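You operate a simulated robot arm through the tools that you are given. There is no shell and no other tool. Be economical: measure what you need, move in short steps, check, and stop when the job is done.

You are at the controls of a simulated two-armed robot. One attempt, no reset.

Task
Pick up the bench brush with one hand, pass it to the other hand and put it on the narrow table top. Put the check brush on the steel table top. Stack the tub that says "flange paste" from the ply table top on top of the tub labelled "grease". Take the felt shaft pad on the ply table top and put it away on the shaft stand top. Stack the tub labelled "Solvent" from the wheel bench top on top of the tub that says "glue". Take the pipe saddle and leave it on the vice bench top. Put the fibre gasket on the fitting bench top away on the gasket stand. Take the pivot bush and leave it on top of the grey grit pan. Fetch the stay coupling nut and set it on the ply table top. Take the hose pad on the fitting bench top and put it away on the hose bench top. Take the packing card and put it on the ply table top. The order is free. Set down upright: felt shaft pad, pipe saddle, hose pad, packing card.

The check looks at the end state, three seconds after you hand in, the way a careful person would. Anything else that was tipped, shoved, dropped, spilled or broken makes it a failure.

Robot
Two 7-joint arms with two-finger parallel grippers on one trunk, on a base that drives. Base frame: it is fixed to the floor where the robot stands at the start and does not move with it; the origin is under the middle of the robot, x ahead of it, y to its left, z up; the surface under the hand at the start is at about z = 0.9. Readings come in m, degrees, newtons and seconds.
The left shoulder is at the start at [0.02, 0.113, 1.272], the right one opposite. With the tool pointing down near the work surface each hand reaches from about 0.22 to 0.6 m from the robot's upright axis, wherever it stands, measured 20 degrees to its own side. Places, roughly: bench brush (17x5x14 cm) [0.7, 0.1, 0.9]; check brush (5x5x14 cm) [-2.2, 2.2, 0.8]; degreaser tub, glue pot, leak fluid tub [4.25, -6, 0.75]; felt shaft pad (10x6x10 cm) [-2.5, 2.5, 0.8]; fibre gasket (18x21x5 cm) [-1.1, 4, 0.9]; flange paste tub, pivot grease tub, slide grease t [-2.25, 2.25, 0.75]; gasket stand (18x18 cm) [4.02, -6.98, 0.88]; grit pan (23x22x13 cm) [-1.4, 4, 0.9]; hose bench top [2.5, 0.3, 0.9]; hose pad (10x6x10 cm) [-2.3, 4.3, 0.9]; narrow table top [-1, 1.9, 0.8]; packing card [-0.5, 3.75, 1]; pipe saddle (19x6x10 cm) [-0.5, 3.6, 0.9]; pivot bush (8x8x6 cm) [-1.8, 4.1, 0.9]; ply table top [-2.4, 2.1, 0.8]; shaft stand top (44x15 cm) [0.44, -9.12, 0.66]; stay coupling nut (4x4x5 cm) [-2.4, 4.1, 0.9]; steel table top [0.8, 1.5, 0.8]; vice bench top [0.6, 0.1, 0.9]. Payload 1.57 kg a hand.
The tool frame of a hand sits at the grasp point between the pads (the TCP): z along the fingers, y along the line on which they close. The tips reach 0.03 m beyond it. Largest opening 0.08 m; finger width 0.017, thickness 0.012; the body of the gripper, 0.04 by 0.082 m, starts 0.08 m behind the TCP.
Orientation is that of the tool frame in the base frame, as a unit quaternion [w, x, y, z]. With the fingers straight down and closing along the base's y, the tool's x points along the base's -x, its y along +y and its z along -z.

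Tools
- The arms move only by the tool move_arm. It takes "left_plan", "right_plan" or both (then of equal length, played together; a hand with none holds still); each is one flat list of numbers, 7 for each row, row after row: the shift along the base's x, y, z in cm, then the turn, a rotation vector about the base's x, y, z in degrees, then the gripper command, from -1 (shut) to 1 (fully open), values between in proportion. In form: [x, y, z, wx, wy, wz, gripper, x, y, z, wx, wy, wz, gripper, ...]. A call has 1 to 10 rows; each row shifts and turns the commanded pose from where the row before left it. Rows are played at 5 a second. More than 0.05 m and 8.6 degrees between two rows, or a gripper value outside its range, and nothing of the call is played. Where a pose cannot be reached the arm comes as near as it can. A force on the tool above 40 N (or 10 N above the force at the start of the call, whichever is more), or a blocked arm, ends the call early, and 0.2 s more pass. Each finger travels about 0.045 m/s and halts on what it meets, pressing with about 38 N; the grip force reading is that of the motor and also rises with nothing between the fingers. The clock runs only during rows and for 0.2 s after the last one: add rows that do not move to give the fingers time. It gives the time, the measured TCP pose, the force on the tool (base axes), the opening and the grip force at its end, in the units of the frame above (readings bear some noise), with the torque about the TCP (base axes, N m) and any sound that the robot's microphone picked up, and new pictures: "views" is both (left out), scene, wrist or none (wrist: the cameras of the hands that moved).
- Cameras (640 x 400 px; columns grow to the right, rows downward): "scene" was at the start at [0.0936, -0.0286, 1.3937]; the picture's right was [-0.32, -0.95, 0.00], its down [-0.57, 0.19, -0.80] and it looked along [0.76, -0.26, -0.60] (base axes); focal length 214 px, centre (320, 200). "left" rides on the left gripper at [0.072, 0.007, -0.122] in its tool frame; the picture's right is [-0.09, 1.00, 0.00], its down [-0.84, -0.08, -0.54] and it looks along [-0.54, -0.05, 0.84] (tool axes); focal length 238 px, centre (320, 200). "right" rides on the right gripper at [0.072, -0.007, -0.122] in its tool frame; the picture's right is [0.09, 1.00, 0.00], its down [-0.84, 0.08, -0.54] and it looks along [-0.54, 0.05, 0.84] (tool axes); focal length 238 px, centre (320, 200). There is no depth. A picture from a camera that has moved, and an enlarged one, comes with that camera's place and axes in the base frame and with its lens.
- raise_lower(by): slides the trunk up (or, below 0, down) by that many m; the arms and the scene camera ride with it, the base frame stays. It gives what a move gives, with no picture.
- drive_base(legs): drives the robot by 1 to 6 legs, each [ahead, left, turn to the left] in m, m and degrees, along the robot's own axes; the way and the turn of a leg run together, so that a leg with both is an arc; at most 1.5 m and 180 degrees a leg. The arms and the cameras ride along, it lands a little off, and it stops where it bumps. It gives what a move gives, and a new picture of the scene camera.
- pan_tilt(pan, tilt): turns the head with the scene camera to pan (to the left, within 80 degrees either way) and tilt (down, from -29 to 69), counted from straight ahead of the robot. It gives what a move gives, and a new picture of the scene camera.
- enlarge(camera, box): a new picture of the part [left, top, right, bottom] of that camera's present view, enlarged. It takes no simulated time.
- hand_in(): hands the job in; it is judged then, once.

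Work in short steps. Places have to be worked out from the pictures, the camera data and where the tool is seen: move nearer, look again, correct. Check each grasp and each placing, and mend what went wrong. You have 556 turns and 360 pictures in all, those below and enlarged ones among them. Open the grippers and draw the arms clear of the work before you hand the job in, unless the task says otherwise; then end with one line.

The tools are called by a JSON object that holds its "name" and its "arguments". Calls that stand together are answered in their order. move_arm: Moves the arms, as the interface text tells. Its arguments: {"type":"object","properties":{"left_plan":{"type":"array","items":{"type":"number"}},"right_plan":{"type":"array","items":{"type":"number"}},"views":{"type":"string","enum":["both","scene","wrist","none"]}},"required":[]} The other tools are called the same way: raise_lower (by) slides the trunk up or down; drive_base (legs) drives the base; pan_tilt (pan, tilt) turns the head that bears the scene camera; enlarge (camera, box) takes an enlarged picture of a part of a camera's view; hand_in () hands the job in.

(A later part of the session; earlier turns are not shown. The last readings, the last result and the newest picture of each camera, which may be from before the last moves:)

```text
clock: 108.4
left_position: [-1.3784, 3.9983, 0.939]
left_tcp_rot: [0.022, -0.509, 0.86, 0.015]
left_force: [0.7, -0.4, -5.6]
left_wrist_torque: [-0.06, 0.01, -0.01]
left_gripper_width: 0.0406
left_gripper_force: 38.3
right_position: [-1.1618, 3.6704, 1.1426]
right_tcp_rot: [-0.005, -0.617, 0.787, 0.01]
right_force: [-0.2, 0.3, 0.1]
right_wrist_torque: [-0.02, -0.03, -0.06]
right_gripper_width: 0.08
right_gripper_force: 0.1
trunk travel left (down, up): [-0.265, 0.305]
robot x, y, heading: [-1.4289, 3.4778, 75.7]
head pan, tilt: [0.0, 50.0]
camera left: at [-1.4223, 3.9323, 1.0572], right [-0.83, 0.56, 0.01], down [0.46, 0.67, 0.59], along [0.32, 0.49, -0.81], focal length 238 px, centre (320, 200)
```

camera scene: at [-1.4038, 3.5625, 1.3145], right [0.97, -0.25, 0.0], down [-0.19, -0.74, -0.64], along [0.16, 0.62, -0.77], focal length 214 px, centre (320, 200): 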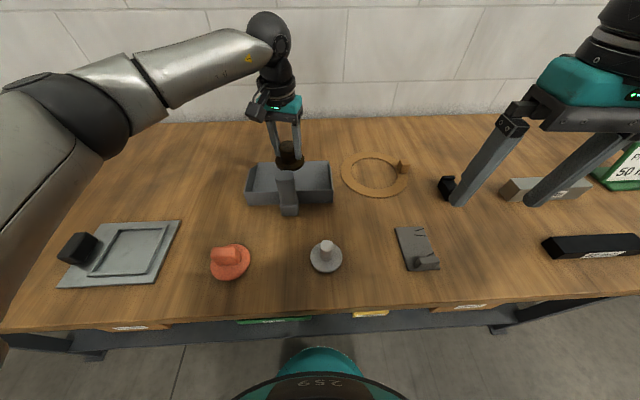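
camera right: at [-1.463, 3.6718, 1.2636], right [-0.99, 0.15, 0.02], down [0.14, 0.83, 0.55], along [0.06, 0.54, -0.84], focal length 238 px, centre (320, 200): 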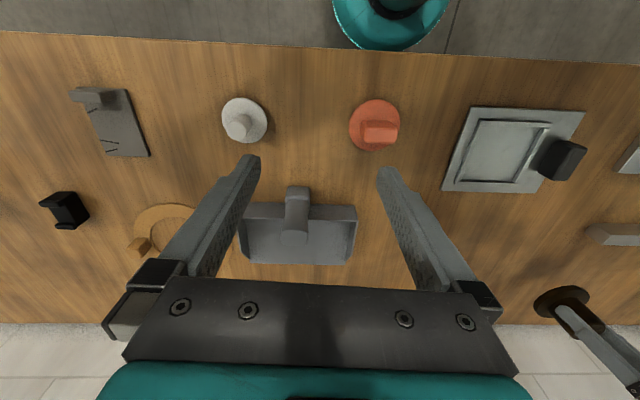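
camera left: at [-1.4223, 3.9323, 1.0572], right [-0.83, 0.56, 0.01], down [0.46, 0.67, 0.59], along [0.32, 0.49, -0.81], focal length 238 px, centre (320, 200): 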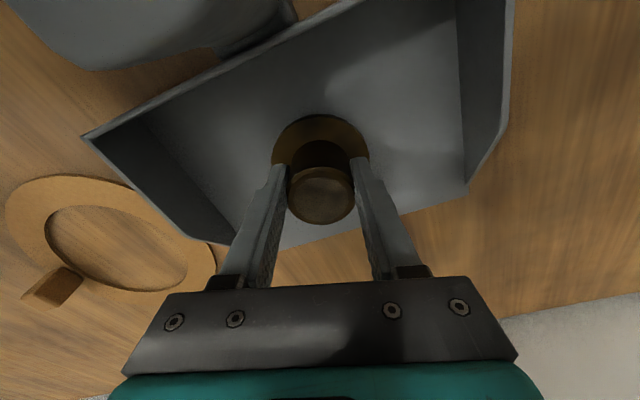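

Well centred. Lower further in small steps until contact.

{"name": "move_arm", "arguments": {"left_plan": [0, 0, -0.3, 0, 0, 0, -1, 0, 0, -0.3, 0, 0, 0, -1, 0, 0, -0.2, 0, 0, 0, -1], "views": "none"}}

```text
clock: 109.2
left_position: [-1.3778, 3.9969, 0.9362]
left_tcp_rot: [0.025, -0.511, 0.859, 0.015]
left_force: [-1.1, -0.9, 20.9]
left_wrist_torque: [-0.7, 0.31, -0.07]
left_gripper_width: 0.0403
left_gripper_force: 38.2
right_position: [-1.1631, 3.6694, 1.1424]
right_tcp_rot: [-0.005, -0.617, 0.787, 0.011]
right_force: [-0.6, 0.6, 0.3]
right_wrist_torque: [0.0, 0.0, 0.0]
right_gripper_width: 0.0797
right_gripper_force: 0.1
trunk travel left (down, up): [-0.265, 0.305]
robot x, y, heading: [-1.426, 3.4773, 76.0]
head pan, tilt: [0.0, 50.0]
```

Contact. Relieve 3 mm, open, rise.

{"name": "move_arm", "arguments": {"left_plan": [0, 0, 0.4, 0, 0, 0, -1, 0, 0, 0, 0, 0, 0, 0.3, 0, 0, 0, 0, 0, 0, 0.6, 0, 0, 0, 0, 0, 0, 0.6, 0, 0, 3, 0, 0, 0, 0.6, 0, 0, 4.5, 0, 0, 0, 1, 0, 0, 4.5, 0, 0, 0, 1, 0, 0, 4, 0, 0, 0, 1], "views": "both"}}

```text
clock: 111.0
left_position: [-1.3763, 3.9959, 1.0975]
left_tcp_rot: [0.023, -0.509, 0.86, 0.014]
left_force: [0.7, 0.2, -0.1]
left_wrist_torque: [-0.03, 0.01, -0.01]
left_gripper_width: 0.0802
left_gripper_force: 0.1
right_position: [-1.1612, 3.67, 1.1422]
right_tcp_rot: [-0.005, -0.617, 0.787, 0.01]
right_force: [0.3, 0.0, -0.2]
right_wrist_torque: [-0.01, 0.0, 0.04]
right_gripper_width: 0.0801
right_gripper_force: 0.0
trunk travel left (down, up): [-0.265, 0.305]
robot x, y, heading: [-1.4242, 3.4775, 76.0]
head pan, tilt: [0.0, 50.0]
camera scene: at [-1.404, 3.5617, 1.3146], right [0.97, -0.25, 0.0], down [-0.19, -0.74, -0.64], along [0.16, 0.62, -0.77], focal length 214 px, centre (320, 200)
camera left: at [-1.4206, 3.9302, 1.2152], right [-0.83, 0.56, 0.01], down [0.46, 0.67, 0.59], along [0.32, 0.49, -0.81], focal length 238 px, centre (320, 200)
```

scene: 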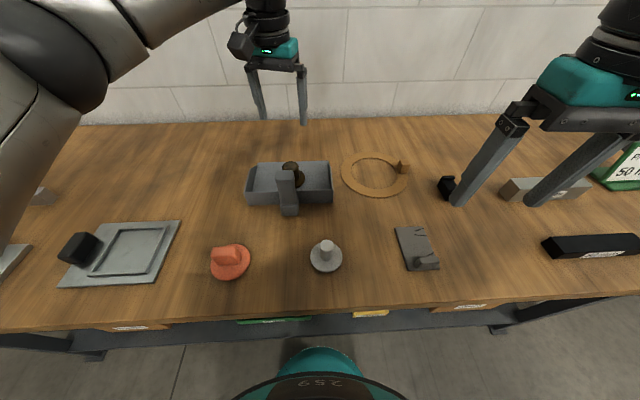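
left: 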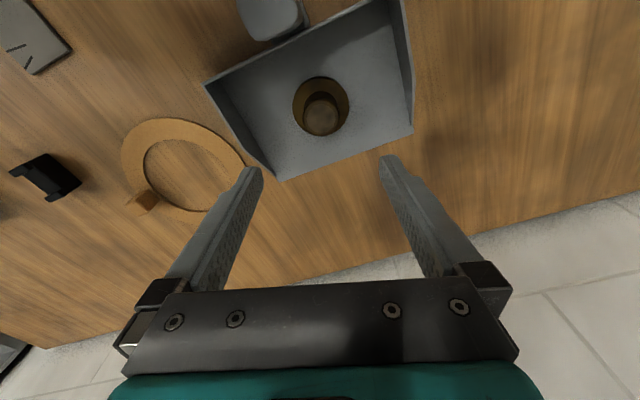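

Bush sits in the pan. Raise both hands and drive right along the bench to the packing card.

{"name": "move_arm", "arguments": {"left_plan": [0, -3, 4, 0, 0, 0, 1, -2, -4, 2, 0, 0, 0, 1, -2, -4, 2, 0, 0, 0, 1], "right_plan": [0, 0, 4, 0, 0, 0, 1, 0, 0, 4, 0, 0, 0, 1, 0, 0, 0, 0, 0, 0, 1], "views": "none"}}

{"name": "drive_base", "arguments": {"legs": [[0, -0.65, 0]]}}

```text
clock: 111.8
left_position: [-1.4185, 3.8853, 1.1758]
left_tcp_rot: [0.022, -0.51, 0.86, 0.015]
left_force: [0.2, -0.1, 0.7]
left_wrist_torque: [0.01, 0.02, 0.0]
left_gripper_width: 0.08
left_gripper_force: 0.1
right_position: [-1.1629, 3.6688, 1.2223]
right_tcp_rot: [-0.006, -0.617, 0.787, 0.011]
right_force: [-0.4, 0.7, 0.0]
right_wrist_torque: [0.01, 0.0, -0.01]
right_gripper_width: 0.08
right_gripper_force: 0.0
trunk travel left (down, up): [-0.265, 0.305]
robot x, y, heading: [-1.4274, 3.4746, 76.1]
head pan, tilt: [0.0, 50.0]
```

```text
clock: 115.4
left_position: [-0.7821, 3.725, 1.1752]
left_tcp_rot: [0.023, -0.509, 0.86, 0.015]
left_force: [0.1, -0.6, -0.4]
left_wrist_torque: [0.01, 0.0, 0.0]
left_gripper_width: 0.0801
left_gripper_force: 0.0
right_position: [-0.5253, 3.5061, 1.2224]
right_tcp_rot: [-0.005, -0.616, 0.788, 0.01]
right_force: [0.4, -0.6, 1.0]
right_wrist_torque: [0.0, -0.01, 0.01]
right_gripper_width: 0.0799
right_gripper_force: 0.1
trunk travel left (down, up): [-0.265, 0.305]
robot x, y, heading: [-0.7928, 3.3153, 75.6]
head pan, tilt: [0.0, 50.0]
camera scene: at [-0.7695, 3.3999, 1.3146], right [0.97, -0.25, 0.0], down [-0.19, -0.74, -0.64], along [0.16, 0.62, -0.77], focal length 214 px, centre (320, 200)
```

scene: 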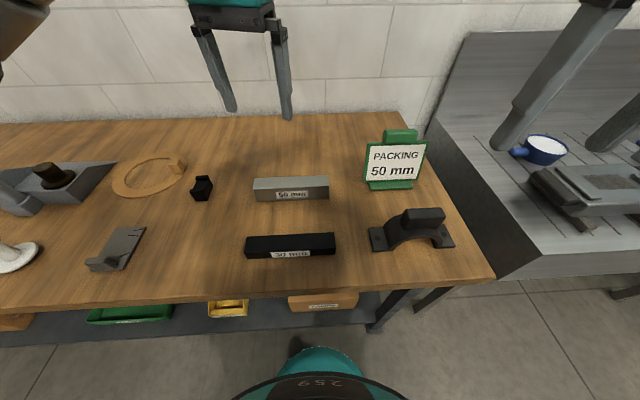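

{"name": "enlarge", "arguments": {"camera": "scene", "box": [344, 110, 472, 190]}}

{"name": "enlarge", "arguments": {"camera": "right", "box": [0, 0, 640, 400]}}

```text
5.00 times, centred on (408, 150) of scene
camera zoom: at [-0.7695, 3.3999, 1.3146], right [0.97, -0.25, 0.0], down [-0.19, -0.74, -0.64], along [0.16, 0.62, -0.77], focal length 1072 px, centre (-120, 450)
```

zoom: 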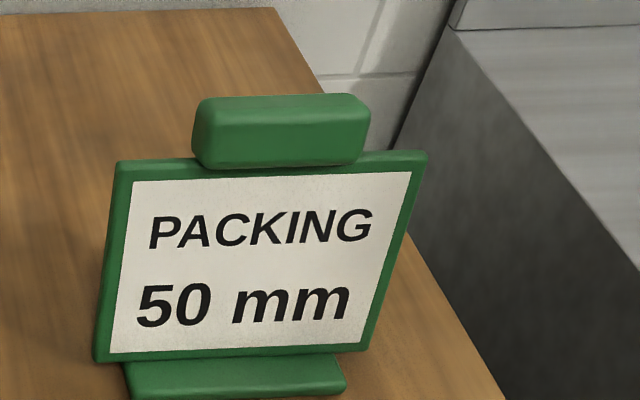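

```text
1.00 times, centred on (320, 200) of right (not enlarged: the box is as wide or as high as the picture)
camera zoom: at [-0.5347, 3.4349, 1.3439], right [-0.99, 0.15, 0.02], down [0.14, 0.83, 0.55], along [0.06, 0.54, -0.84], focal length 238 px, centre (320, 200)
```

zoom: 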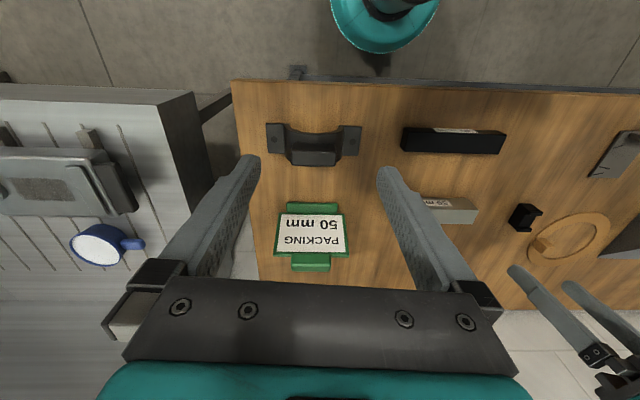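

Knob top triangulated at (-0.474, 3.78, 1.026); it is 7–8 cm wide and about 3 cm thick, so the fingers must close front-to-back. Rotate the right hand by -90°.

{"name": "move_arm", "arguments": {"right_plan": [0, 1, 0, 0, 0, -8.5, 1, 0, 1, 0, 0, 0, -8.5, 1, 0, 1, 0, 0, 0, -8.5, 1, 0, 1, 0, 0, 0, -8.5, 1, 0, 1, 0, 0, 0, -8.5, 1, 0, 1, 0, 0, 0, -8.5, 1, 0, 1, 0, 0, 0, -8.5, 1, 0, 1, 0, 0, 0, -8.5, 1, 0, 1, 0, 0, 0, -8.5, 1, 0, 1, 0, 0, 0, -8.5, 1], "views": "wrist"}}

```text
clock: 117.6
left_position: [-0.7826, 3.7241, 1.1762]
left_tcp_rot: [0.023, -0.508, 0.861, 0.014]
left_force: [0.1, -0.1, 0.8]
left_wrist_torque: [0.03, 0.01, 0.04]
left_gripper_width: 0.08
left_gripper_force: 0.1
right_position: [-0.5262, 3.6067, 1.2247]
right_tcp_rot: [0.002, 0.081, 0.997, 0.011]
right_force: [0.7, -0.1, 0.2]
right_wrist_torque: [-0.01, 0.02, 0.01]
right_gripper_width: 0.0801
right_gripper_force: 0.1
trunk travel left (down, up): [-0.265, 0.305]
robot x, y, heading: [-0.7952, 3.3185, 75.6]
head pan, tilt: [0.0, 50.0]
camera right: at [-0.5996, 3.6098, 1.3451], right [0.07, 1.0, 0.02], down [0.83, -0.07, 0.55], along [0.55, -0.02, -0.84], focal length 238 px, centre (320, 200)
```

right: 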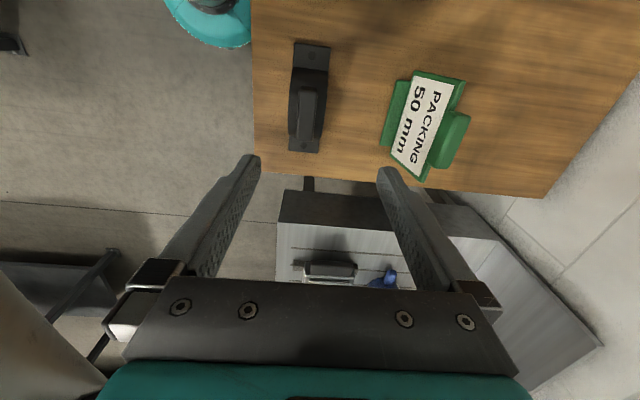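

Card axis is at -14°, centre (-0.47, 3.79). Rotate another -10°, move above and check.

{"name": "move_arm", "arguments": {"right_plan": [1.35, 4.45, 0, 0, 0, -5, 1, 1.35, 4.45, 0, 0, 0, -5, 1, 1.35, 4.45, 0, 0, 0, 0, 1, 1.35, 4.45, 0, 0, 0, 0, 1, 0, 0, -4.2, 0, 0, 0, 1, 0, 0, -4.2, 0, 0, 0, 1, 0, 0, -4.2, 0, 0, 0, 1], "views": "both"}}

```text
clock: 119.2
left_position: [-0.7822, 3.7238, 1.176]
left_tcp_rot: [0.022, -0.508, 0.861, 0.015]
left_force: [0.1, -0.8, -0.6]
left_wrist_torque: [0.01, 0.0, 0.03]
left_gripper_width: 0.0799
left_gripper_force: 0.0
right_position: [-0.4745, 3.7889, 1.0955]
right_tcp_rot: [0.004, 0.166, 0.986, 0.011]
right_force: [0.5, 0.1, -0.7]
right_wrist_torque: [0.0, 0.03, 0.01]
right_gripper_width: 0.0801
right_gripper_force: 0.1
trunk travel left (down, up): [-0.265, 0.305]
robot x, y, heading: [-0.7921, 3.3153, 75.3]
head pan, tilt: [0.0, 50.0]
camera scene: at [-0.7692, 3.4, 1.3145], right [0.97, -0.25, 0.0], down [-0.19, -0.74, -0.64], along [0.16, 0.62, -0.77], focal length 214 px, centre (320, 200)
camera right: at [-0.5457, 3.8031, 1.217], right [0.24, 0.97, 0.02], down [0.81, -0.21, 0.55], along [0.54, -0.11, -0.84], focal length 238 px, centre (320, 200)
```

scene: 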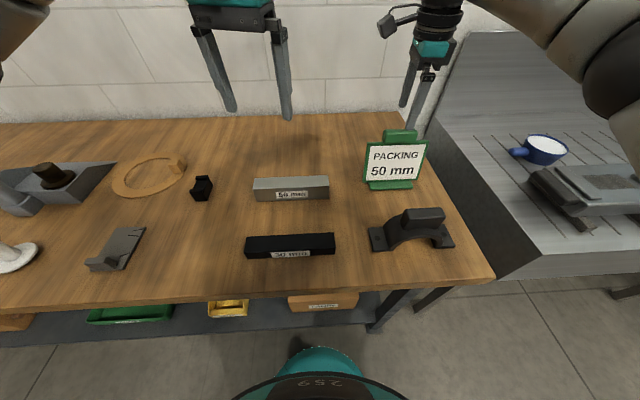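
right: 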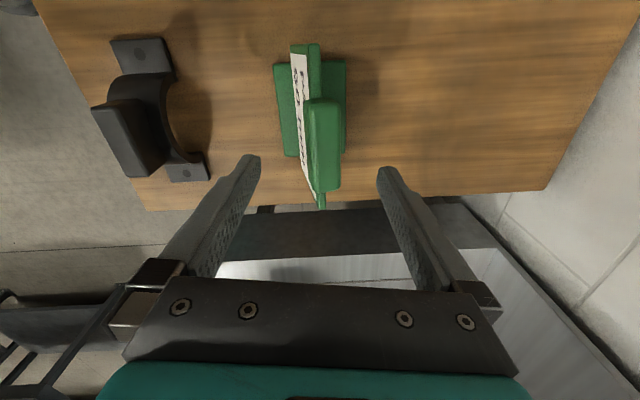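

Aligned. Descend 8 cm and close on the knob, then lift slightly.

{"name": "move_arm", "arguments": {"right_plan": [0, 0.5, -4, 0, 0, 0, 1, 0, 0, -4, 0, 0, 0, 1, 0, 0, 0, 0, 0, 0, -1, 0, 0, 0, 0, 0, 0, -1, 0, 0, 0, 0, 0, 0, -1, 0, 0, 0, 0, 0, 0, -1, 0, 0, 0, 0, 0, 0, -1, 0, 0, 0, 0, 0, 0, -1, 0, 0, 2, 0, 0, 0, -1, 0, 0, 2, 0, 0, 0, -1], "views": "both"}}

```text
clock: 121.4
left_position: [-0.7825, 3.7239, 1.175]
left_tcp_rot: [0.023, -0.508, 0.861, 0.014]
left_force: [0.0, 0.6, 0.0]
left_wrist_torque: [-0.02, 0.0, 0.04]
left_gripper_width: 0.08
left_gripper_force: 0.0
right_position: [-0.473, 3.792, 1.0564]
right_tcp_rot: [0.003, 0.165, 0.986, 0.011]
right_force: [0.0, 0.3, -2.7]
right_wrist_torque: [-0.02, -0.01, -0.04]
right_gripper_width: 0.0278
right_gripper_force: 38.2
trunk travel left (down, up): [-0.265, 0.305]
robot x, y, heading: [-0.7924, 3.3152, 75.6]
head pan, tilt: [0.0, 50.0]
camera scene: at [-0.7698, 3.4002, 1.3145], right [0.97, -0.25, 0.0], down [-0.19, -0.74, -0.64], along [0.16, 0.62, -0.77], focal length 214 px, centre (320, 200)
camera right: at [-0.5443, 3.8066, 1.1774], right [0.24, 0.97, 0.02], down [0.81, -0.21, 0.55], along [0.54, -0.11, -0.84], focal length 238 px, centre (320, 200)
```

scene: 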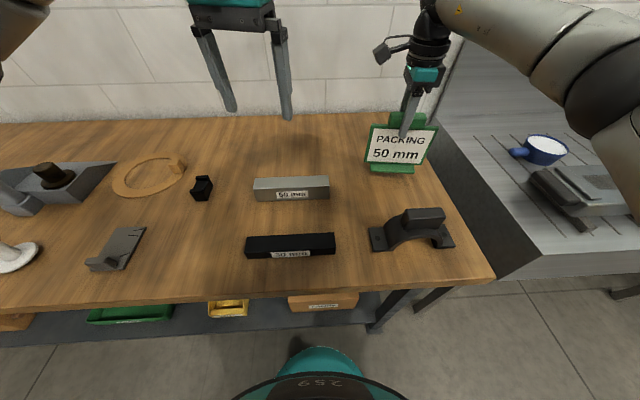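
right: 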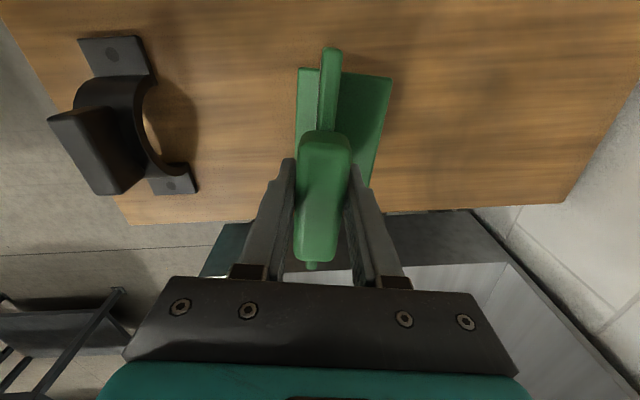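

Card is held (0.27 kg). Lift it to 1.25, retract, and drive left along the bench toward the nut.

{"name": "move_arm", "arguments": {"right_plan": [0, 0, 4.8, 0, 0, 0, -1, 0, 0, 4.8, 0, 0, 0, -1, 0, 0, 4.8, 0, 0, 0, -1, 0, 0, 4.8, 0, 0, 0, -1, -0.9, -3.5, 0, 0, 0, 0, -1, -0.9, -3.5, 0, 0, 0, 0, -1, -0.9, -3.5, 0, 0, 0, 0, -1], "views": "none"}}

{"name": "drive_base", "arguments": {"legs": [[-0.07, 0, 1.2], [0, 1.5, 0], [0, 0.07, 0]]}}

{"name": "pan_tilt", "arguments": {"pan": 20, "tilt": 45}}

```text
clock: 123.0
left_position: [-0.7825, 3.7236, 1.1765]
left_tcp_rot: [0.023, -0.508, 0.861, 0.016]
left_force: [0.3, -0.1, -0.2]
left_wrist_torque: [-0.02, 0.0, 0.02]
left_gripper_width: 0.0803
left_gripper_force: 0.1
right_position: [-0.5, 3.6719, 1.2476]
right_tcp_rot: [0.005, 0.167, 0.986, 0.011]
right_force: [0.2, -0.2, -3.0]
right_wrist_torque: [0.0, 0.03, 0.01]
right_gripper_width: 0.0276
right_gripper_force: 38.1
right hand out of reach, approached as far as the arm can: row 4
trunk travel left (down, up): [-0.265, 0.305]
robot x, y, heading: [-0.7917, 3.3168, 75.3]
head pan, tilt: [0.0, 50.0]
```

```text
clock: 131.7
left_position: [-2.3481, 4.0062, 1.175]
left_tcp_rot: [0.022, -0.524, 0.851, 0.015]
left_force: [0.0, -0.1, -0.2]
left_wrist_torque: [-0.03, -0.01, 0.0]
left_gripper_width: 0.0801
left_gripper_force: 0.2
right_position: [-2.0637, 3.965, 1.2466]
right_tcp_rot: [0.004, 0.148, 0.989, 0.011]
right_force: [-0.7, -0.3, -1.7]
right_wrist_torque: [-0.02, 0.0, 0.01]
right_gripper_width: 0.0276
right_gripper_force: 37.5
trunk travel left (down, up): [-0.265, 0.305]
robot x, y, heading: [-2.3438, 3.5976, 77.9]
head pan, tilt: [0.0, 50.0]
camera scene: at [-2.3232, 3.6828, 1.3145], right [0.98, -0.21, 0.0], down [-0.16, -0.75, -0.64], along [0.14, 0.63, -0.77], focal length 214 px, centre (320, 200)
```

scene: 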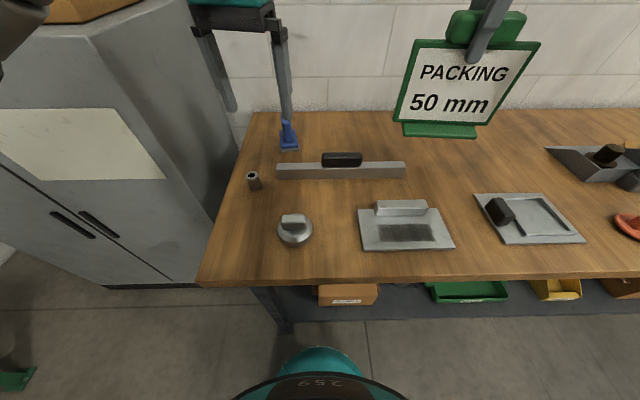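

```text
clock: 132.5
left_position: [-2.3471, 4.007, 1.1754]
left_tcp_rot: [0.022, -0.524, 0.851, 0.015]
left_force: [-0.2, -0.3, -0.1]
left_wrist_torque: [0.0, 0.01, -0.01]
left_gripper_width: 0.08
left_gripper_force: 0.1
right_position: [-2.0627, 3.9653, 1.2463]
right_tcp_rot: [0.003, 0.148, 0.989, 0.011]
right_force: [0.2, 0.4, -2.3]
right_wrist_torque: [-0.01, -0.01, 0.01]
right_gripper_width: 0.0277
right_gripper_force: 37.6
trunk travel left (down, up): [-0.265, 0.305]
robot x, y, heading: [-2.3428, 3.5968, 77.8]
head pan, tilt: [20.0, 45.0]
camera scene: at [-2.3495, 3.688, 1.3214], right [0.99, 0.13, 0.0], down [0.09, -0.7, -0.71], along [-0.09, 0.7, -0.71], focal length 214 px, centre (320, 200)
```

scene: 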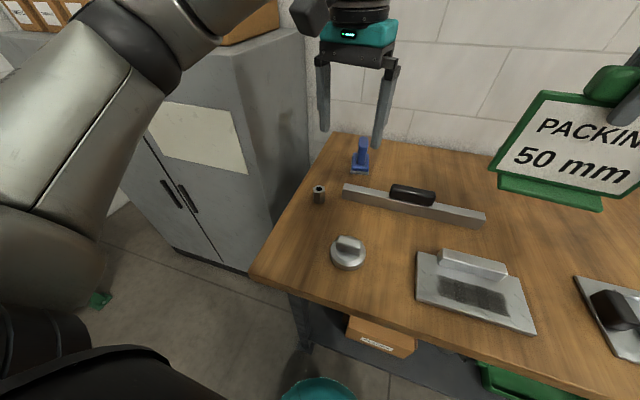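

Nut at about (-2.407, 4.122), with a bar's end 4 cm to its right. Open only to 6 cm, move above it and check.

{"name": "move_arm", "arguments": {"left_plan": [-1.5, 2.9, -2, 0, 0, 0, 0.5, -1.5, 2.9, -2, 0, 0, 0, 0.5, -1.5, 2.9, -3, 0, 0, 0, 0.5, -1.5, 2.8, -3, 0, 0, 0, 0.5, 0, 0, -4, 0, 0, 0, 0.5, 0, 0, -3.5, 0, 0, 0, 0.5], "views": "wrist"}}

```text
clock: 133.9
left_position: [-2.4058, 4.1221, 1.0017]
left_tcp_rot: [0.023, -0.523, 0.852, 0.016]
left_force: [0.3, 0.4, -0.1]
left_wrist_torque: [0.0, -0.02, 0.01]
left_gripper_width: 0.06
left_gripper_force: 0.0
right_position: [-2.0623, 3.966, 1.2475]
right_tcp_rot: [0.003, 0.148, 0.989, 0.01]
right_force: [0.4, -0.7, -2.8]
right_wrist_torque: [-0.05, 0.02, 0.0]
right_gripper_width: 0.0278
right_gripper_force: 38.0
trunk travel left (down, up): [-0.265, 0.305]
robot x, y, heading: [-2.3428, 3.6012, 77.9]
head pan, tilt: [20.0, 45.0]
camera left: at [-2.4475, 4.0554, 1.1189], right [-0.85, 0.53, 0.01], down [0.43, 0.68, 0.59], along [0.31, 0.5, -0.81], focal length 238 px, centre (320, 200)
```

left: 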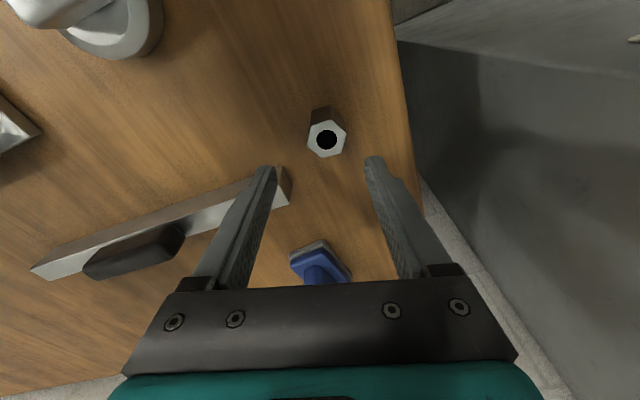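

Nut centred. Shift 0.8 cm, descend to 0.925 and close; lift a little.

{"name": "move_arm", "arguments": {"left_plan": [-0.8, -0.2, -3.5, 0, 0, 0, 0.5, 0, 0, -2.5, 0, 0, 0, 0.5, 0, 0, -1.6, 0, 0, 0, 0.5, 0, 0, 0, 0, 0, 0, -1, 0, 0, 0, 0, 0, 0, -1, 0, 0, 0, 0, 0, 0, -1, 0, 0, 0, 0, 0, 0, -1, 0, 0, 4, 0, 0, 0, -1, 0, 0, 4.9, 0, 0, 0, -1], "views": "wrist"}}

```text
clock: 135.9
left_position: [-2.4137, 4.1188, 1.0155]
left_tcp_rot: [0.021, -0.524, 0.851, 0.015]
left_force: [0.2, -0.5, -2.2]
left_wrist_torque: [-0.02, -0.01, 0.04]
left_gripper_width: 0.0322
left_gripper_force: 37.9
right_position: [-2.0629, 3.9649, 1.2488]
right_tcp_rot: [0.003, 0.147, 0.989, 0.01]
right_force: [0.2, 0.1, -2.4]
right_wrist_torque: [-0.06, 0.0, -0.01]
right_gripper_width: 0.0279
right_gripper_force: 38.2
trunk travel left (down, up): [-0.265, 0.305]
robot x, y, heading: [-2.3441, 3.5998, 77.4]
head pan, tilt: [20.0, 45.0]
camera left: at [-2.456, 4.0515, 1.1329], right [-0.85, 0.53, 0.01], down [0.43, 0.68, 0.59], along [0.31, 0.5, -0.81], focal length 238 px, centre (320, 200)
```

left: 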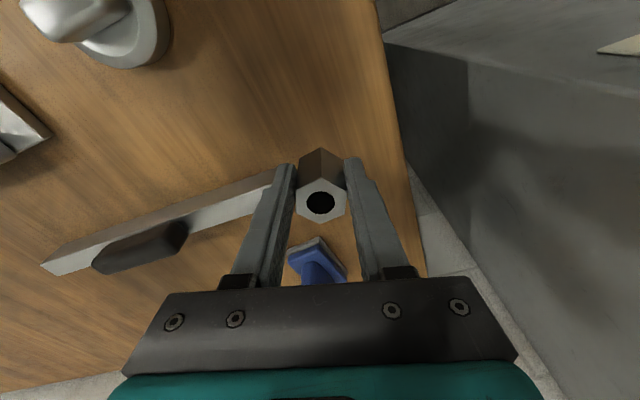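

Nut held upright. Lift/retract it, back off from the bench and turn around to the ply table.

{"name": "move_arm", "arguments": {"left_plan": [0, 0, 4.9, 0, 0, 0, -1, 0, 0, 4.9, 0, 0, 0, -1, 0, 0, 4.9, 0, 0, 0, -1, -0.9, -4.2, 2, 0, 0, 0, -1, -0.9, -4.2, 2, 0, 0, 0, -1, -0.9, -4, 0, 0, 0, 0, -1], "views": "none"}}

{"name": "drive_base", "arguments": {"legs": [[-0.4, 0, 0], [0, 0, -180]]}}

{"name": "pan_tilt", "arguments": {"pan": 0, "tilt": 40}}

```text
clock: 137.3
left_position: [-2.4422, 3.9952, 1.2026]
left_tcp_rot: [0.023, -0.524, 0.852, 0.015]
left_force: [0.1, -0.4, -1.8]
left_wrist_torque: [-0.04, 0.02, 0.01]
left_gripper_width: 0.0321
left_gripper_force: 38.7
right_position: [-2.0634, 3.9649, 1.2467]
right_tcp_rot: [0.003, 0.148, 0.989, 0.012]
right_force: [0.6, -0.3, -2.4]
right_wrist_torque: [-0.02, 0.03, 0.0]
right_gripper_width: 0.0277
right_gripper_force: 38.0
trunk travel left (down, up): [-0.265, 0.305]
robot x, y, heading: [-2.3448, 3.6, 77.5]
head pan, tilt: [20.0, 45.0]
```

```text
clock: 147.3
left_position: [-2.3469, 2.8024, 1.2025]
left_tcp_rot: [0.014, 0.864, 0.503, -0.023]
left_force: [0.2, -0.7, -1.9]
left_wrist_torque: [0.02, -0.01, 0.0]
left_gripper_width: 0.0312
left_gripper_force: 37.4
right_position: [-2.7241, 2.8519, 1.2465]
right_tcp_rot: [0.011, 0.985, -0.17, -0.003]
right_force: [0.2, -0.3, -2.4]
right_wrist_torque: [0.01, -0.03, -0.01]
right_gripper_width: 0.0275
right_gripper_force: 37.9
trunk travel left (down, up): [-0.265, 0.305]
robot x, y, heading: [-2.4284, 3.2058, -105.1]
head pan, tilt: [20.0, 45.0]
camera scene: at [-2.4234, 3.1139, 1.3214], right [-1.0, -0.09, 0.0], down [-0.06, 0.7, -0.71], along [0.06, -0.7, -0.71], focal length 214 px, centre (320, 200)
```

scene: 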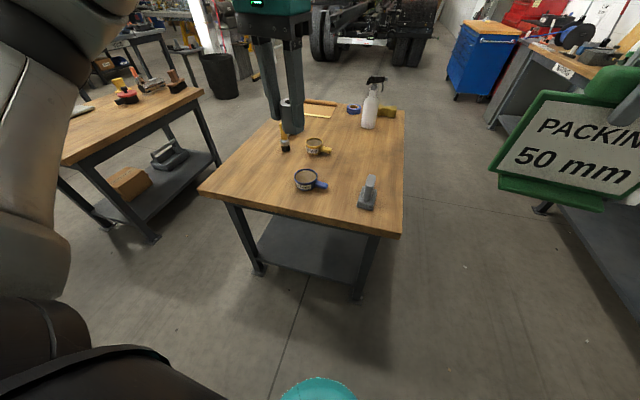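

```text
clock: 148.1
left_position: [-2.3476, 2.8032, 1.2016]
left_tcp_rot: [0.014, 0.864, 0.503, -0.022]
left_force: [0.5, -0.2, -1.2]
left_wrist_torque: [0.04, 0.02, -0.02]
left_gripper_width: 0.0315
left_gripper_force: 38.1
right_position: [-2.7256, 2.8518, 1.2473]
right_tcp_rot: [0.011, 0.985, -0.171, -0.004]
right_force: [-0.2, -0.4, -2.2]
right_wrist_torque: [0.04, -0.04, 0.02]
right_gripper_width: 0.0277
right_gripper_force: 38.0
trunk travel left (down, up): [-0.265, 0.305]
robot x, y, heading: [-2.4305, 3.2067, -105.0]
head pan, tilt: [0.0, 40.0]
camera scene: at [-2.4524, 3.1128, 1.3287], right [-0.97, 0.26, 0.0], down [0.17, 0.62, -0.77], along [-0.2, -0.74, -0.64], focal length 214 px, centre (320, 200)
```

scene: 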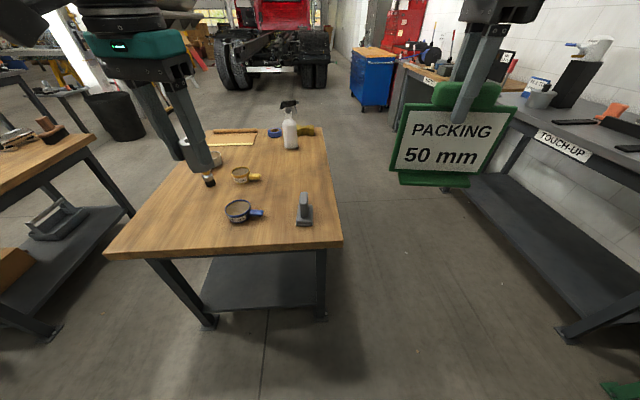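

Labels face this side. Zoom on the tubs.

{"name": "enlarge", "arguments": {"camera": "scene", "box": [192, 145, 320, 225]}}

```text
5.00 times, centred on (256, 185) of scene
camera zoom: at [-2.4524, 3.1128, 1.3287], right [-0.97, 0.26, 0.0], down [0.17, 0.62, -0.77], along [-0.2, -0.74, -0.64], focal length 1072 px, centre (640, 275)
```

zoom: 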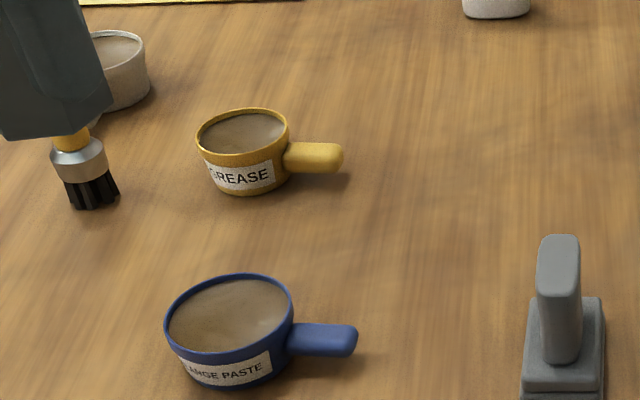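

Blue = FLANGE PASTE, yellow = GREASE. I'll drive up to the ply table to place the card on its right part at about (-2.56, 2.34) and the nut on the left at about (-2.06, 2.42).

{"name": "drive_base", "arguments": {"legs": [[0.3, 0.19, 3]]}}

{"name": "pan_tilt", "arguments": {"pan": 0, "tilt": 50}}

```text
clock: 150.4
left_position: [-2.215, 2.4712, 1.2017]
left_tcp_rot: [0.015, 0.851, 0.525, -0.022]
left_force: [-0.8, -0.3, -1.8]
left_wrist_torque: [0.02, 0.0, 0.0]
left_gripper_width: 0.0316
left_gripper_force: 38.4
right_position: [-2.5928, 2.5017, 1.2468]
right_tcp_rot: [0.011, 0.989, -0.146, -0.003]
right_force: [0.4, 0.4, -3.3]
right_wrist_torque: [0.03, -0.02, 0.01]
right_gripper_width: 0.0277
right_gripper_force: 38.2
trunk travel left (down, up): [-0.265, 0.305]
robot x, y, heading: [-2.3147, 2.8705, -102.5]
head pan, tilt: [0.0, 40.0]
camera scene: at [-2.3339, 2.7757, 1.3286], right [-0.98, 0.21, 0.0], down [0.14, 0.63, -0.77], along [-0.16, -0.75, -0.64], focal length 214 px, centre (320, 200)
```

scene: 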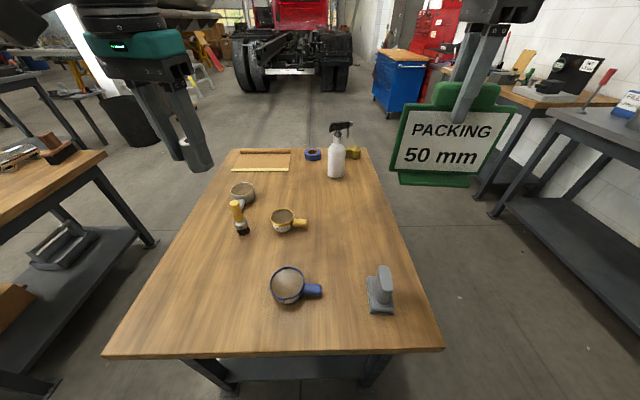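

```text
clock: 151.1
left_position: [-2.214, 2.4726, 1.202]
left_tcp_rot: [0.016, 0.851, 0.524, -0.022]
left_force: [-0.6, -0.6, -2.8]
left_wrist_torque: [0.03, -0.02, 0.02]
left_gripper_width: 0.0314
left_gripper_force: 38.2
right_position: [-2.5946, 2.5024, 1.2469]
right_tcp_rot: [0.011, 0.989, -0.147, -0.002]
right_force: [0.2, -0.9, -2.2]
right_wrist_torque: [-0.02, -0.05, 0.03]
right_gripper_width: 0.0274
right_gripper_force: 37.1
trunk travel left (down, up): [-0.265, 0.305]
robot x, y, heading: [-2.3153, 2.8699, -102.1]
head pan, tilt: [0.0, 50.0]
camera scene: at [-2.3325, 2.7842, 1.3146], right [-0.98, 0.21, 0.0], down [0.16, 0.75, -0.64], along [-0.14, -0.63, -0.77], focal length 214 px, centre (320, 200)
```

scene: 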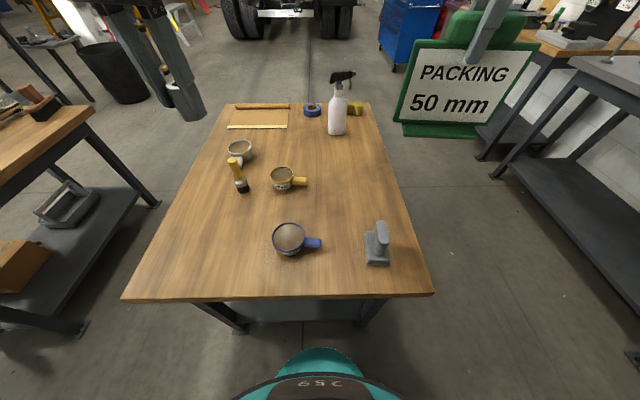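

{"name": "enlarge", "arguments": {"camera": "right", "box": [0, 0, 640, 400]}}

{"name": "enlarge", "arguments": {"camera": "scene", "box": [384, 0, 544, 140]}}

```text
1.00 times, centred on (320, 200) of right (not enlarged: the box is as wide or as high as the picture)
camera zoom: at [-2.5221, 2.4903, 1.3684], right [-0.2, -0.98, 0.02], down [-0.82, 0.18, 0.55], along [-0.54, 0.09, -0.84], focal length 238 px, centre (320, 200)
```

zoom: 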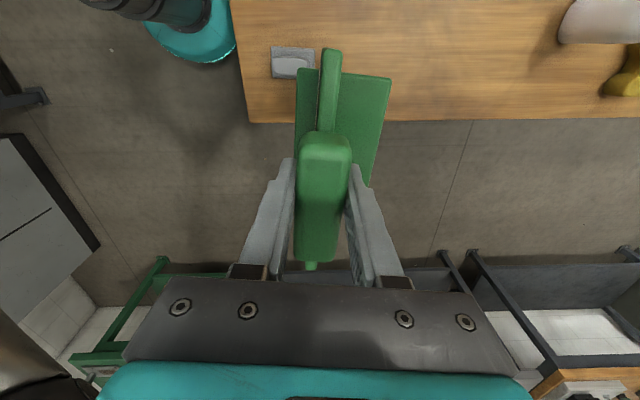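

```text
2.86 times, centred on (464, 70) of scene
camera zoom: at [-2.3325, 2.7842, 1.3146], right [-0.98, 0.21, 0.0], down [0.16, 0.75, -0.64], along [-0.14, -0.63, -0.77], focal length 613 px, centre (-91, 571)
```

zoom: 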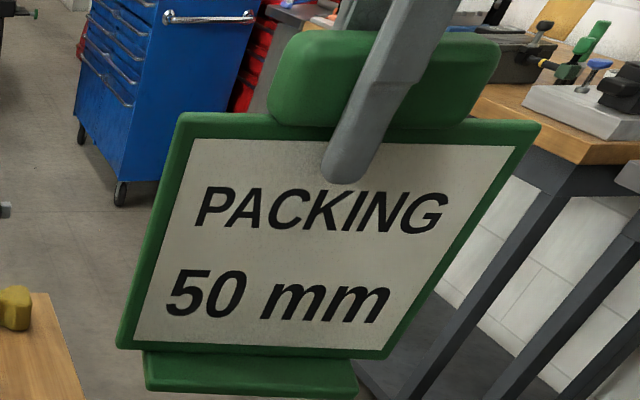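

The card got rotated about 18° forward in the grip; I'll tilt the hand to lean it back before placing. First edge 5 cm closer, then tilt, move over the spot and lower to 1.0.

{"name": "drive_base", "arguments": {"legs": [[0.05, 0, 0]]}}

{"name": "move_arm", "arguments": {"right_plan": [1.3, -1.6, 0, 5.9, -1.25, 0, -1, 1.3, -1.6, 0, 5.9, -1.25, 0, -1, 1.3, -1.6, 0, 5.9, -1.25, 0, -1, 0, -1.6, -4, 0, 0, 0, -1, 0, -1.6, -4, 0, 0, 0, -1, 0, 0, -4.9, 0, 0, 0, -1, 0, 0, -4.9, 0, 0, 0, -1, 0, 0, -4, 0, 0, 0, -1], "views": "both"}}

```text
clock: 152.0
left_position: [-2.2254, 2.4243, 1.2003]
left_tcp_rot: [0.015, 0.851, 0.524, -0.022]
left_force: [-0.1, 0.0, -2.6]
left_wrist_torque: [0.06, -0.01, -0.01]
left_gripper_width: 0.0312
left_gripper_force: 37.8
right_position: [-2.6036, 2.4548, 1.2465]
right_tcp_rot: [0.01, 0.989, -0.147, -0.004]
right_force: [-0.9, -0.4, -2.3]
right_wrist_torque: [0.04, 0.0, 0.0]
right_gripper_width: 0.0279
right_gripper_force: 37.5
trunk travel left (down, up): [-0.265, 0.305]
robot x, y, heading: [-2.3271, 2.8176, -102.1]
head pan, tilt: [0.0, 50.0]
camera scene: at [-2.3432, 2.7348, 1.3144], right [-0.98, 0.21, 0.0], down [0.16, 0.75, -0.64], along [-0.14, -0.63, -0.77], focal length 214 px, centre (320, 200)
```

scene: 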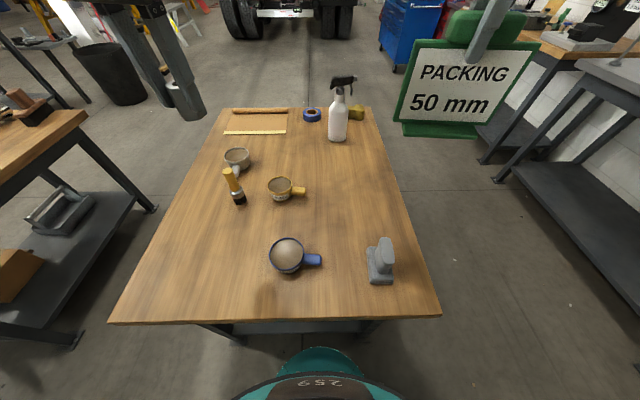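

```text
clock: 153.8
left_position: [-2.225, 2.4243, 1.2029]
left_tcp_rot: [0.015, 0.852, 0.524, -0.02]
left_force: [0.2, 0.6, -2.1]
left_wrist_torque: [0.05, -0.02, -0.01]
left_gripper_width: 0.0316
left_gripper_force: 37.8
right_position: [-2.5699, 2.3789, 1.021]
right_tcp_rot: [-0.145, 0.979, -0.144, 0.006]
right_force: [0.4, -0.3, -2.4]
right_wrist_torque: [-0.02, 0.03, 0.0]
right_gripper_width: 0.0278
right_gripper_force: 37.9
right hand out of reach, approached as far as the arm can: row 3
trunk travel left (down, up): [-0.265, 0.305]
robot x, y, heading: [-2.3258, 2.8182, -102.3]
head pan, tilt: [0.0, 50.0]
camera scene: at [-2.3432, 2.7357, 1.3145], right [-0.98, 0.21, 0.0], down [0.16, 0.75, -0.64], along [-0.14, -0.63, -0.77], focal length 214 px, centre (320, 200)
camera right: at [-2.5061, 2.3292, 1.1373], right [-0.19, -0.94, -0.29], down [-0.85, 0.01, 0.52], along [-0.49, 0.35, -0.8], focal length 238 px, centre (320, 200)
```

scene: 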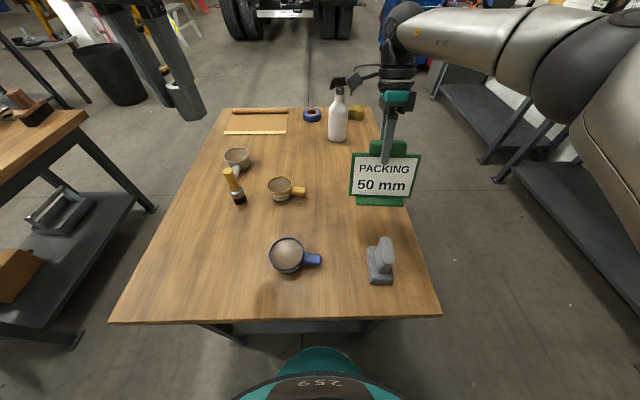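
right: 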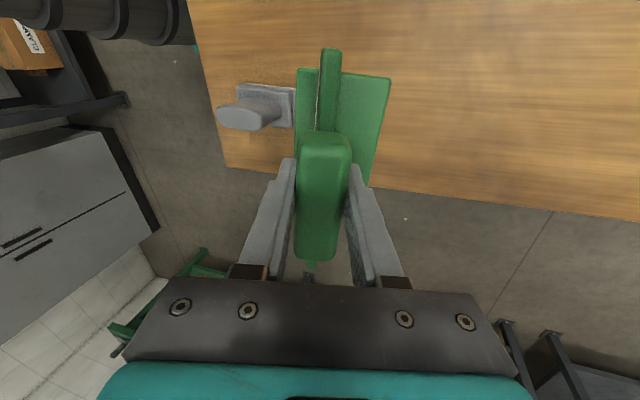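

Card is level with its lean restored, over a free spot. Lower to 0.905 then feel for contact.

{"name": "move_arm", "arguments": {"right_plan": [0, 0, -4, 0, 0, 0, -1, 0, 0, -4, 0, 0, 0, -1, 0, 0, -2.5, 0, 0, 0, -1, 0, 0, -0.7, 0, 0, 0, -1, 0, 0, -0.5, 0, 0, 0, -1, 0, 0, -0.4, 0, 0, 0, -1, 0, 0, -0.4, 0, 0, 0, -1], "views": "none"}}

```text
clock: 155.4
left_position: [-2.2252, 2.4243, 1.2007]
left_tcp_rot: [0.016, 0.852, 0.524, -0.022]
left_force: [-0.5, 0.6, -1.9]
left_wrist_torque: [0.02, 0.01, 0.0]
left_gripper_width: 0.0314
left_gripper_force: 38.3
right_position: [-2.5688, 2.3798, 0.8976]
right_tcp_rot: [-0.145, 0.979, -0.145, 0.006]
right_force: [0.4, 0.2, -2.2]
right_wrist_torque: [-0.03, -0.03, 0.03]
right_gripper_width: 0.0276
right_gripper_force: 37.6
trunk travel left (down, up): [-0.265, 0.305]
robot x, y, heading: [-2.3235, 2.8241, -102.0]
head pan, tilt: [0.0, 50.0]
```

{"name": "move_arm", "arguments": {"right_plan": [0, 0, -0.4, 0, 0, 0, -1, 0, 0, -0.4, 0, 0, 0, -1, 0, 0, -0.3, 0, 0, 0, -1, 0, 0, -0.3, 0, 0, 0, -1, 0, 0, -0.3, 0, 0, 0, -1, 0, 0, -0.3, 0, 0, 0, -1], "views": "both"}}

```text
clock: 156.8
left_position: [-2.2237, 2.427, 1.2025]
left_tcp_rot: [0.017, 0.852, 0.524, -0.023]
left_force: [0.5, 0.5, -1.6]
left_wrist_torque: [0.02, 0.01, 0.0]
left_gripper_width: 0.0315
left_gripper_force: 37.7
right_position: [-2.5644, 2.3799, 0.8847]
right_tcp_rot: [-0.144, 0.979, -0.144, 0.006]
right_force: [1.3, 8.4, 36.2]
right_wrist_torque: [-0.08, 0.06, -0.09]
right_gripper_width: 0.0275
right_gripper_force: 38.3
trunk travel left (down, up): [-0.265, 0.305]
robot x, y, heading: [-2.326, 2.8208, -102.5]
head pan, tilt: [0.0, 50.0]
camera scene: at [-2.3413, 2.7394, 1.3149], right [-0.98, 0.21, 0.0], down [0.16, 0.75, -0.64], along [-0.14, -0.63, -0.76], focal length 214 px, centre (320, 200)
camera right: at [-2.5018, 2.3321, 1.0004], right [-0.19, -0.94, -0.28], down [-0.85, 0.01, 0.52], along [-0.49, 0.34, -0.8], focal length 238 px, centre (320, 200)
```

scene: 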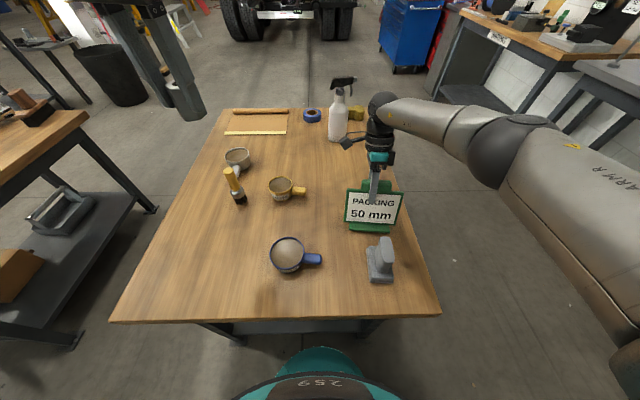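
right: 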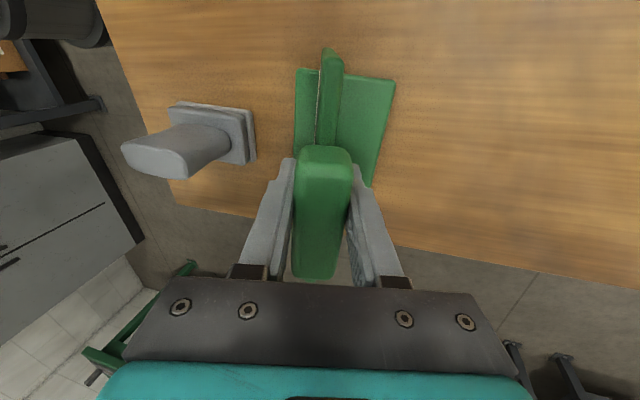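

Contact. Relieve 6 mm, open, and retreat along the tool axis.

{"name": "move_arm", "arguments": {"right_plan": [0, 0, 0.4, 0, 0, 0, -1, 0, 0, 0.2, 0, 0, 0, -1, 0, 0, 0, 0, 0, 0, 0, 0, 0, 0, 0, 0, 0, 1, 0, 0, 0, 0, 0, 0, 1, 0, 0, 0, 0, 0, 0, 1, -0.2, -1, 3.4, 0, 0, 0, 1, -0.2, -1, 4, 0, 0, 0, 1, -0.2, -1, 4.5, 0, 0, 0, 1], "views": "both"}}

```text
clock: 158.8
left_position: [-2.224, 2.4252, 1.202]
left_tcp_rot: [0.015, 0.851, 0.524, -0.022]
left_force: [-0.2, 1.1, -2.1]
left_wrist_torque: [0.06, -0.02, -0.02]
left_gripper_width: 0.0313
left_gripper_force: 37.8
right_position: [-2.5747, 2.3507, 1.0062]
right_tcp_rot: [-0.145, 0.979, -0.145, 0.007]
right_force: [0.3, -0.1, 0.8]
right_wrist_torque: [-0.03, -0.01, 0.0]
right_gripper_width: 0.08
right_gripper_force: 0.0
trunk travel left (down, up): [-0.265, 0.305]
robot x, y, heading: [-2.3229, 2.8257, -102.3]
head pan, tilt: [0.0, 50.0]
camera scene: at [-2.3423, 2.7363, 1.3146], right [-0.98, 0.21, 0.0], down [0.16, 0.75, -0.64], along [-0.14, -0.63, -0.77], focal length 214 px, centre (320, 200)
camera right: at [-2.5115, 2.3008, 1.1226], right [-0.19, -0.94, -0.29], down [-0.85, 0.01, 0.52], along [-0.49, 0.35, -0.8], focal length 238 px, centre (320, 200)
```

scene: 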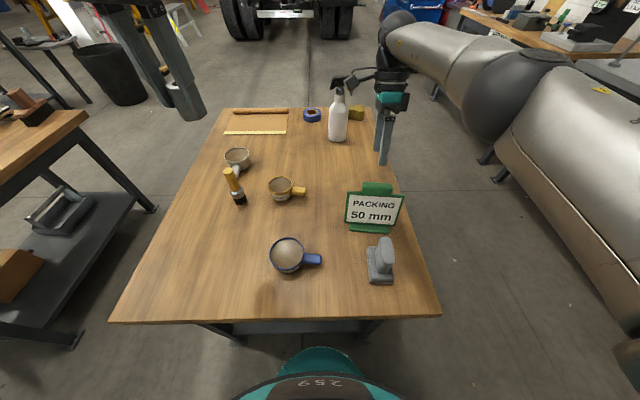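
right: 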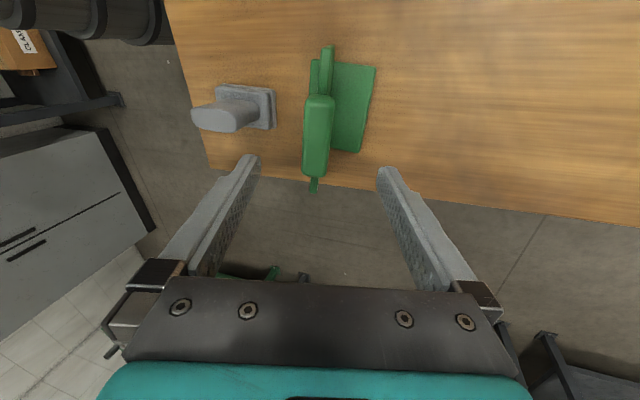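

Card stands. Now move the left hand with the nut over (-2.05, 2.42) while raising the right; then lower.

{"name": "move_arm", "arguments": {"left_plan": [4.3, 0, 0, 0, 0, 0, -1, 4.3, 0, 0, 0, 0, 0, -1, 4.3, 0, 0, 0, 0, 0, -1, 4.3, 0, 0, 0, 0, 0, -1, 0, 0, -4.9, 0, 0, 0, -1, 0, 0, -4.9, 0, 0, 0, -1, 0, 0, -4.9, 0, 0, 0, -1, 0, 0, -4.9, 0, 0, 0, -1, 0, 0, -4.9, 0, 0, 0, -1, 0, 0, -4.9, 0, 0, 0, -1], "right_plan": [0, 0, 4.5, 0, 0, 0, 1, 0, 0, 4.5, 0, 0, 0, 1, 0, 0, 4.5, 0, 0, 0, 1, 0, 0, 4.5, 0, 0, 0, 1, 0, 3, 0, -5.9, 1.25, 0, 1, 0, 3, 0, -5.9, 1.25, 0, 1, 0, 3, 0, -5.9, 1.25, 0, 1, 0, 3, 0, 0, 0, 0, 1, 0, 0, 0, 0, 0, 0, 1, 0, 0, 0, 0, 0, 0, 1], "views": "scene"}}

```text
clock: 161.0
left_position: [-2.0517, 2.4228, 0.9078]
left_tcp_rot: [0.017, 0.851, 0.524, -0.023]
left_force: [0.8, -0.2, -1.8]
left_wrist_torque: [-0.01, -0.01, -0.02]
left_gripper_width: 0.0313
left_gripper_force: 38.1
right_position: [-2.5643, 2.491, 1.1826]
right_tcp_rot: [0.011, 0.989, -0.148, -0.004]
right_force: [0.0, -0.6, -0.1]
right_wrist_torque: [-0.01, 0.04, 0.01]
right_gripper_width: 0.08
right_gripper_force: 0.1
right hand out of reach, approached as far as the arm can: row 3, 4
trunk travel left (down, up): [-0.265, 0.305]
robot x, y, heading: [-2.3283, 2.8243, -102.1]
head pan, tilt: [0.0, 50.0]
camera scene: at [-2.3426, 2.736, 1.3145], right [-0.98, 0.21, 0.0], down [0.16, 0.75, -0.64], along [-0.14, -0.63, -0.77], focal length 214 px, centre (320, 200)
```

scene: 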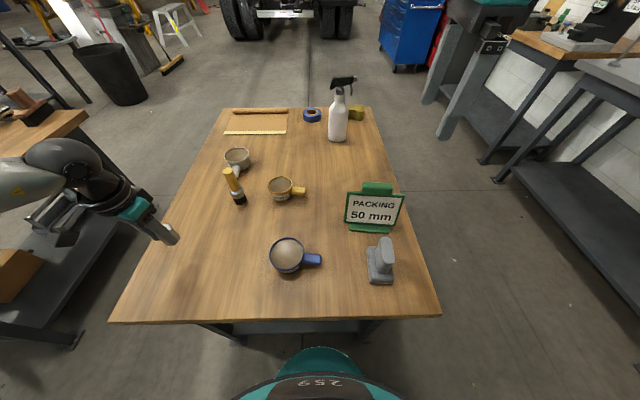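

Nut will land about 13 cm from the table's left edge. Lower to contact.

{"name": "move_arm", "arguments": {"left_plan": [0, 0, -4.5, 0, 0, 0, -1, 0, 0, -4, 0, 0, 0, -1, 0, 0, -0.8, 0, 0, 0, -1, 0, 0, -0.5, 0, 0, 0, -1, 0, 0, -0.4, 0, 0, 0, -1, 0, 0, -0.4, 0, 0, 0, -1, 0, 0, -0.4, 0, 0, 0, -1, 0, 0, -0.4, 0, 0, 0, -1], "views": "none"}}

```text
clock: 162.8
left_position: [-2.0545, 2.4237, 0.8]
left_tcp_rot: [0.018, 0.852, 0.523, -0.026]
left_force: [-1.1, 6.2, 15.6]
left_wrist_torque: [0.01, -0.11, 0.02]
left_gripper_width: 0.0314
left_gripper_force: 38.2
right_position: [-2.5643, 2.4912, 1.1825]
right_tcp_rot: [0.011, 0.989, -0.147, -0.004]
right_force: [-0.3, 0.1, -0.1]
right_wrist_torque: [0.01, 0.01, -0.01]
right_gripper_width: 0.0801
right_gripper_force: 0.0
trunk travel left (down, up): [-0.265, 0.305]
robot x, y, heading: [-2.3261, 2.8242, -102.2]
head pan, tilt: [0.0, 50.0]
stopped in row 8 (left hand): the force on the tool passed its limit at 42 N (the readings are from after the stop); the commanded pose is now the measured one
```

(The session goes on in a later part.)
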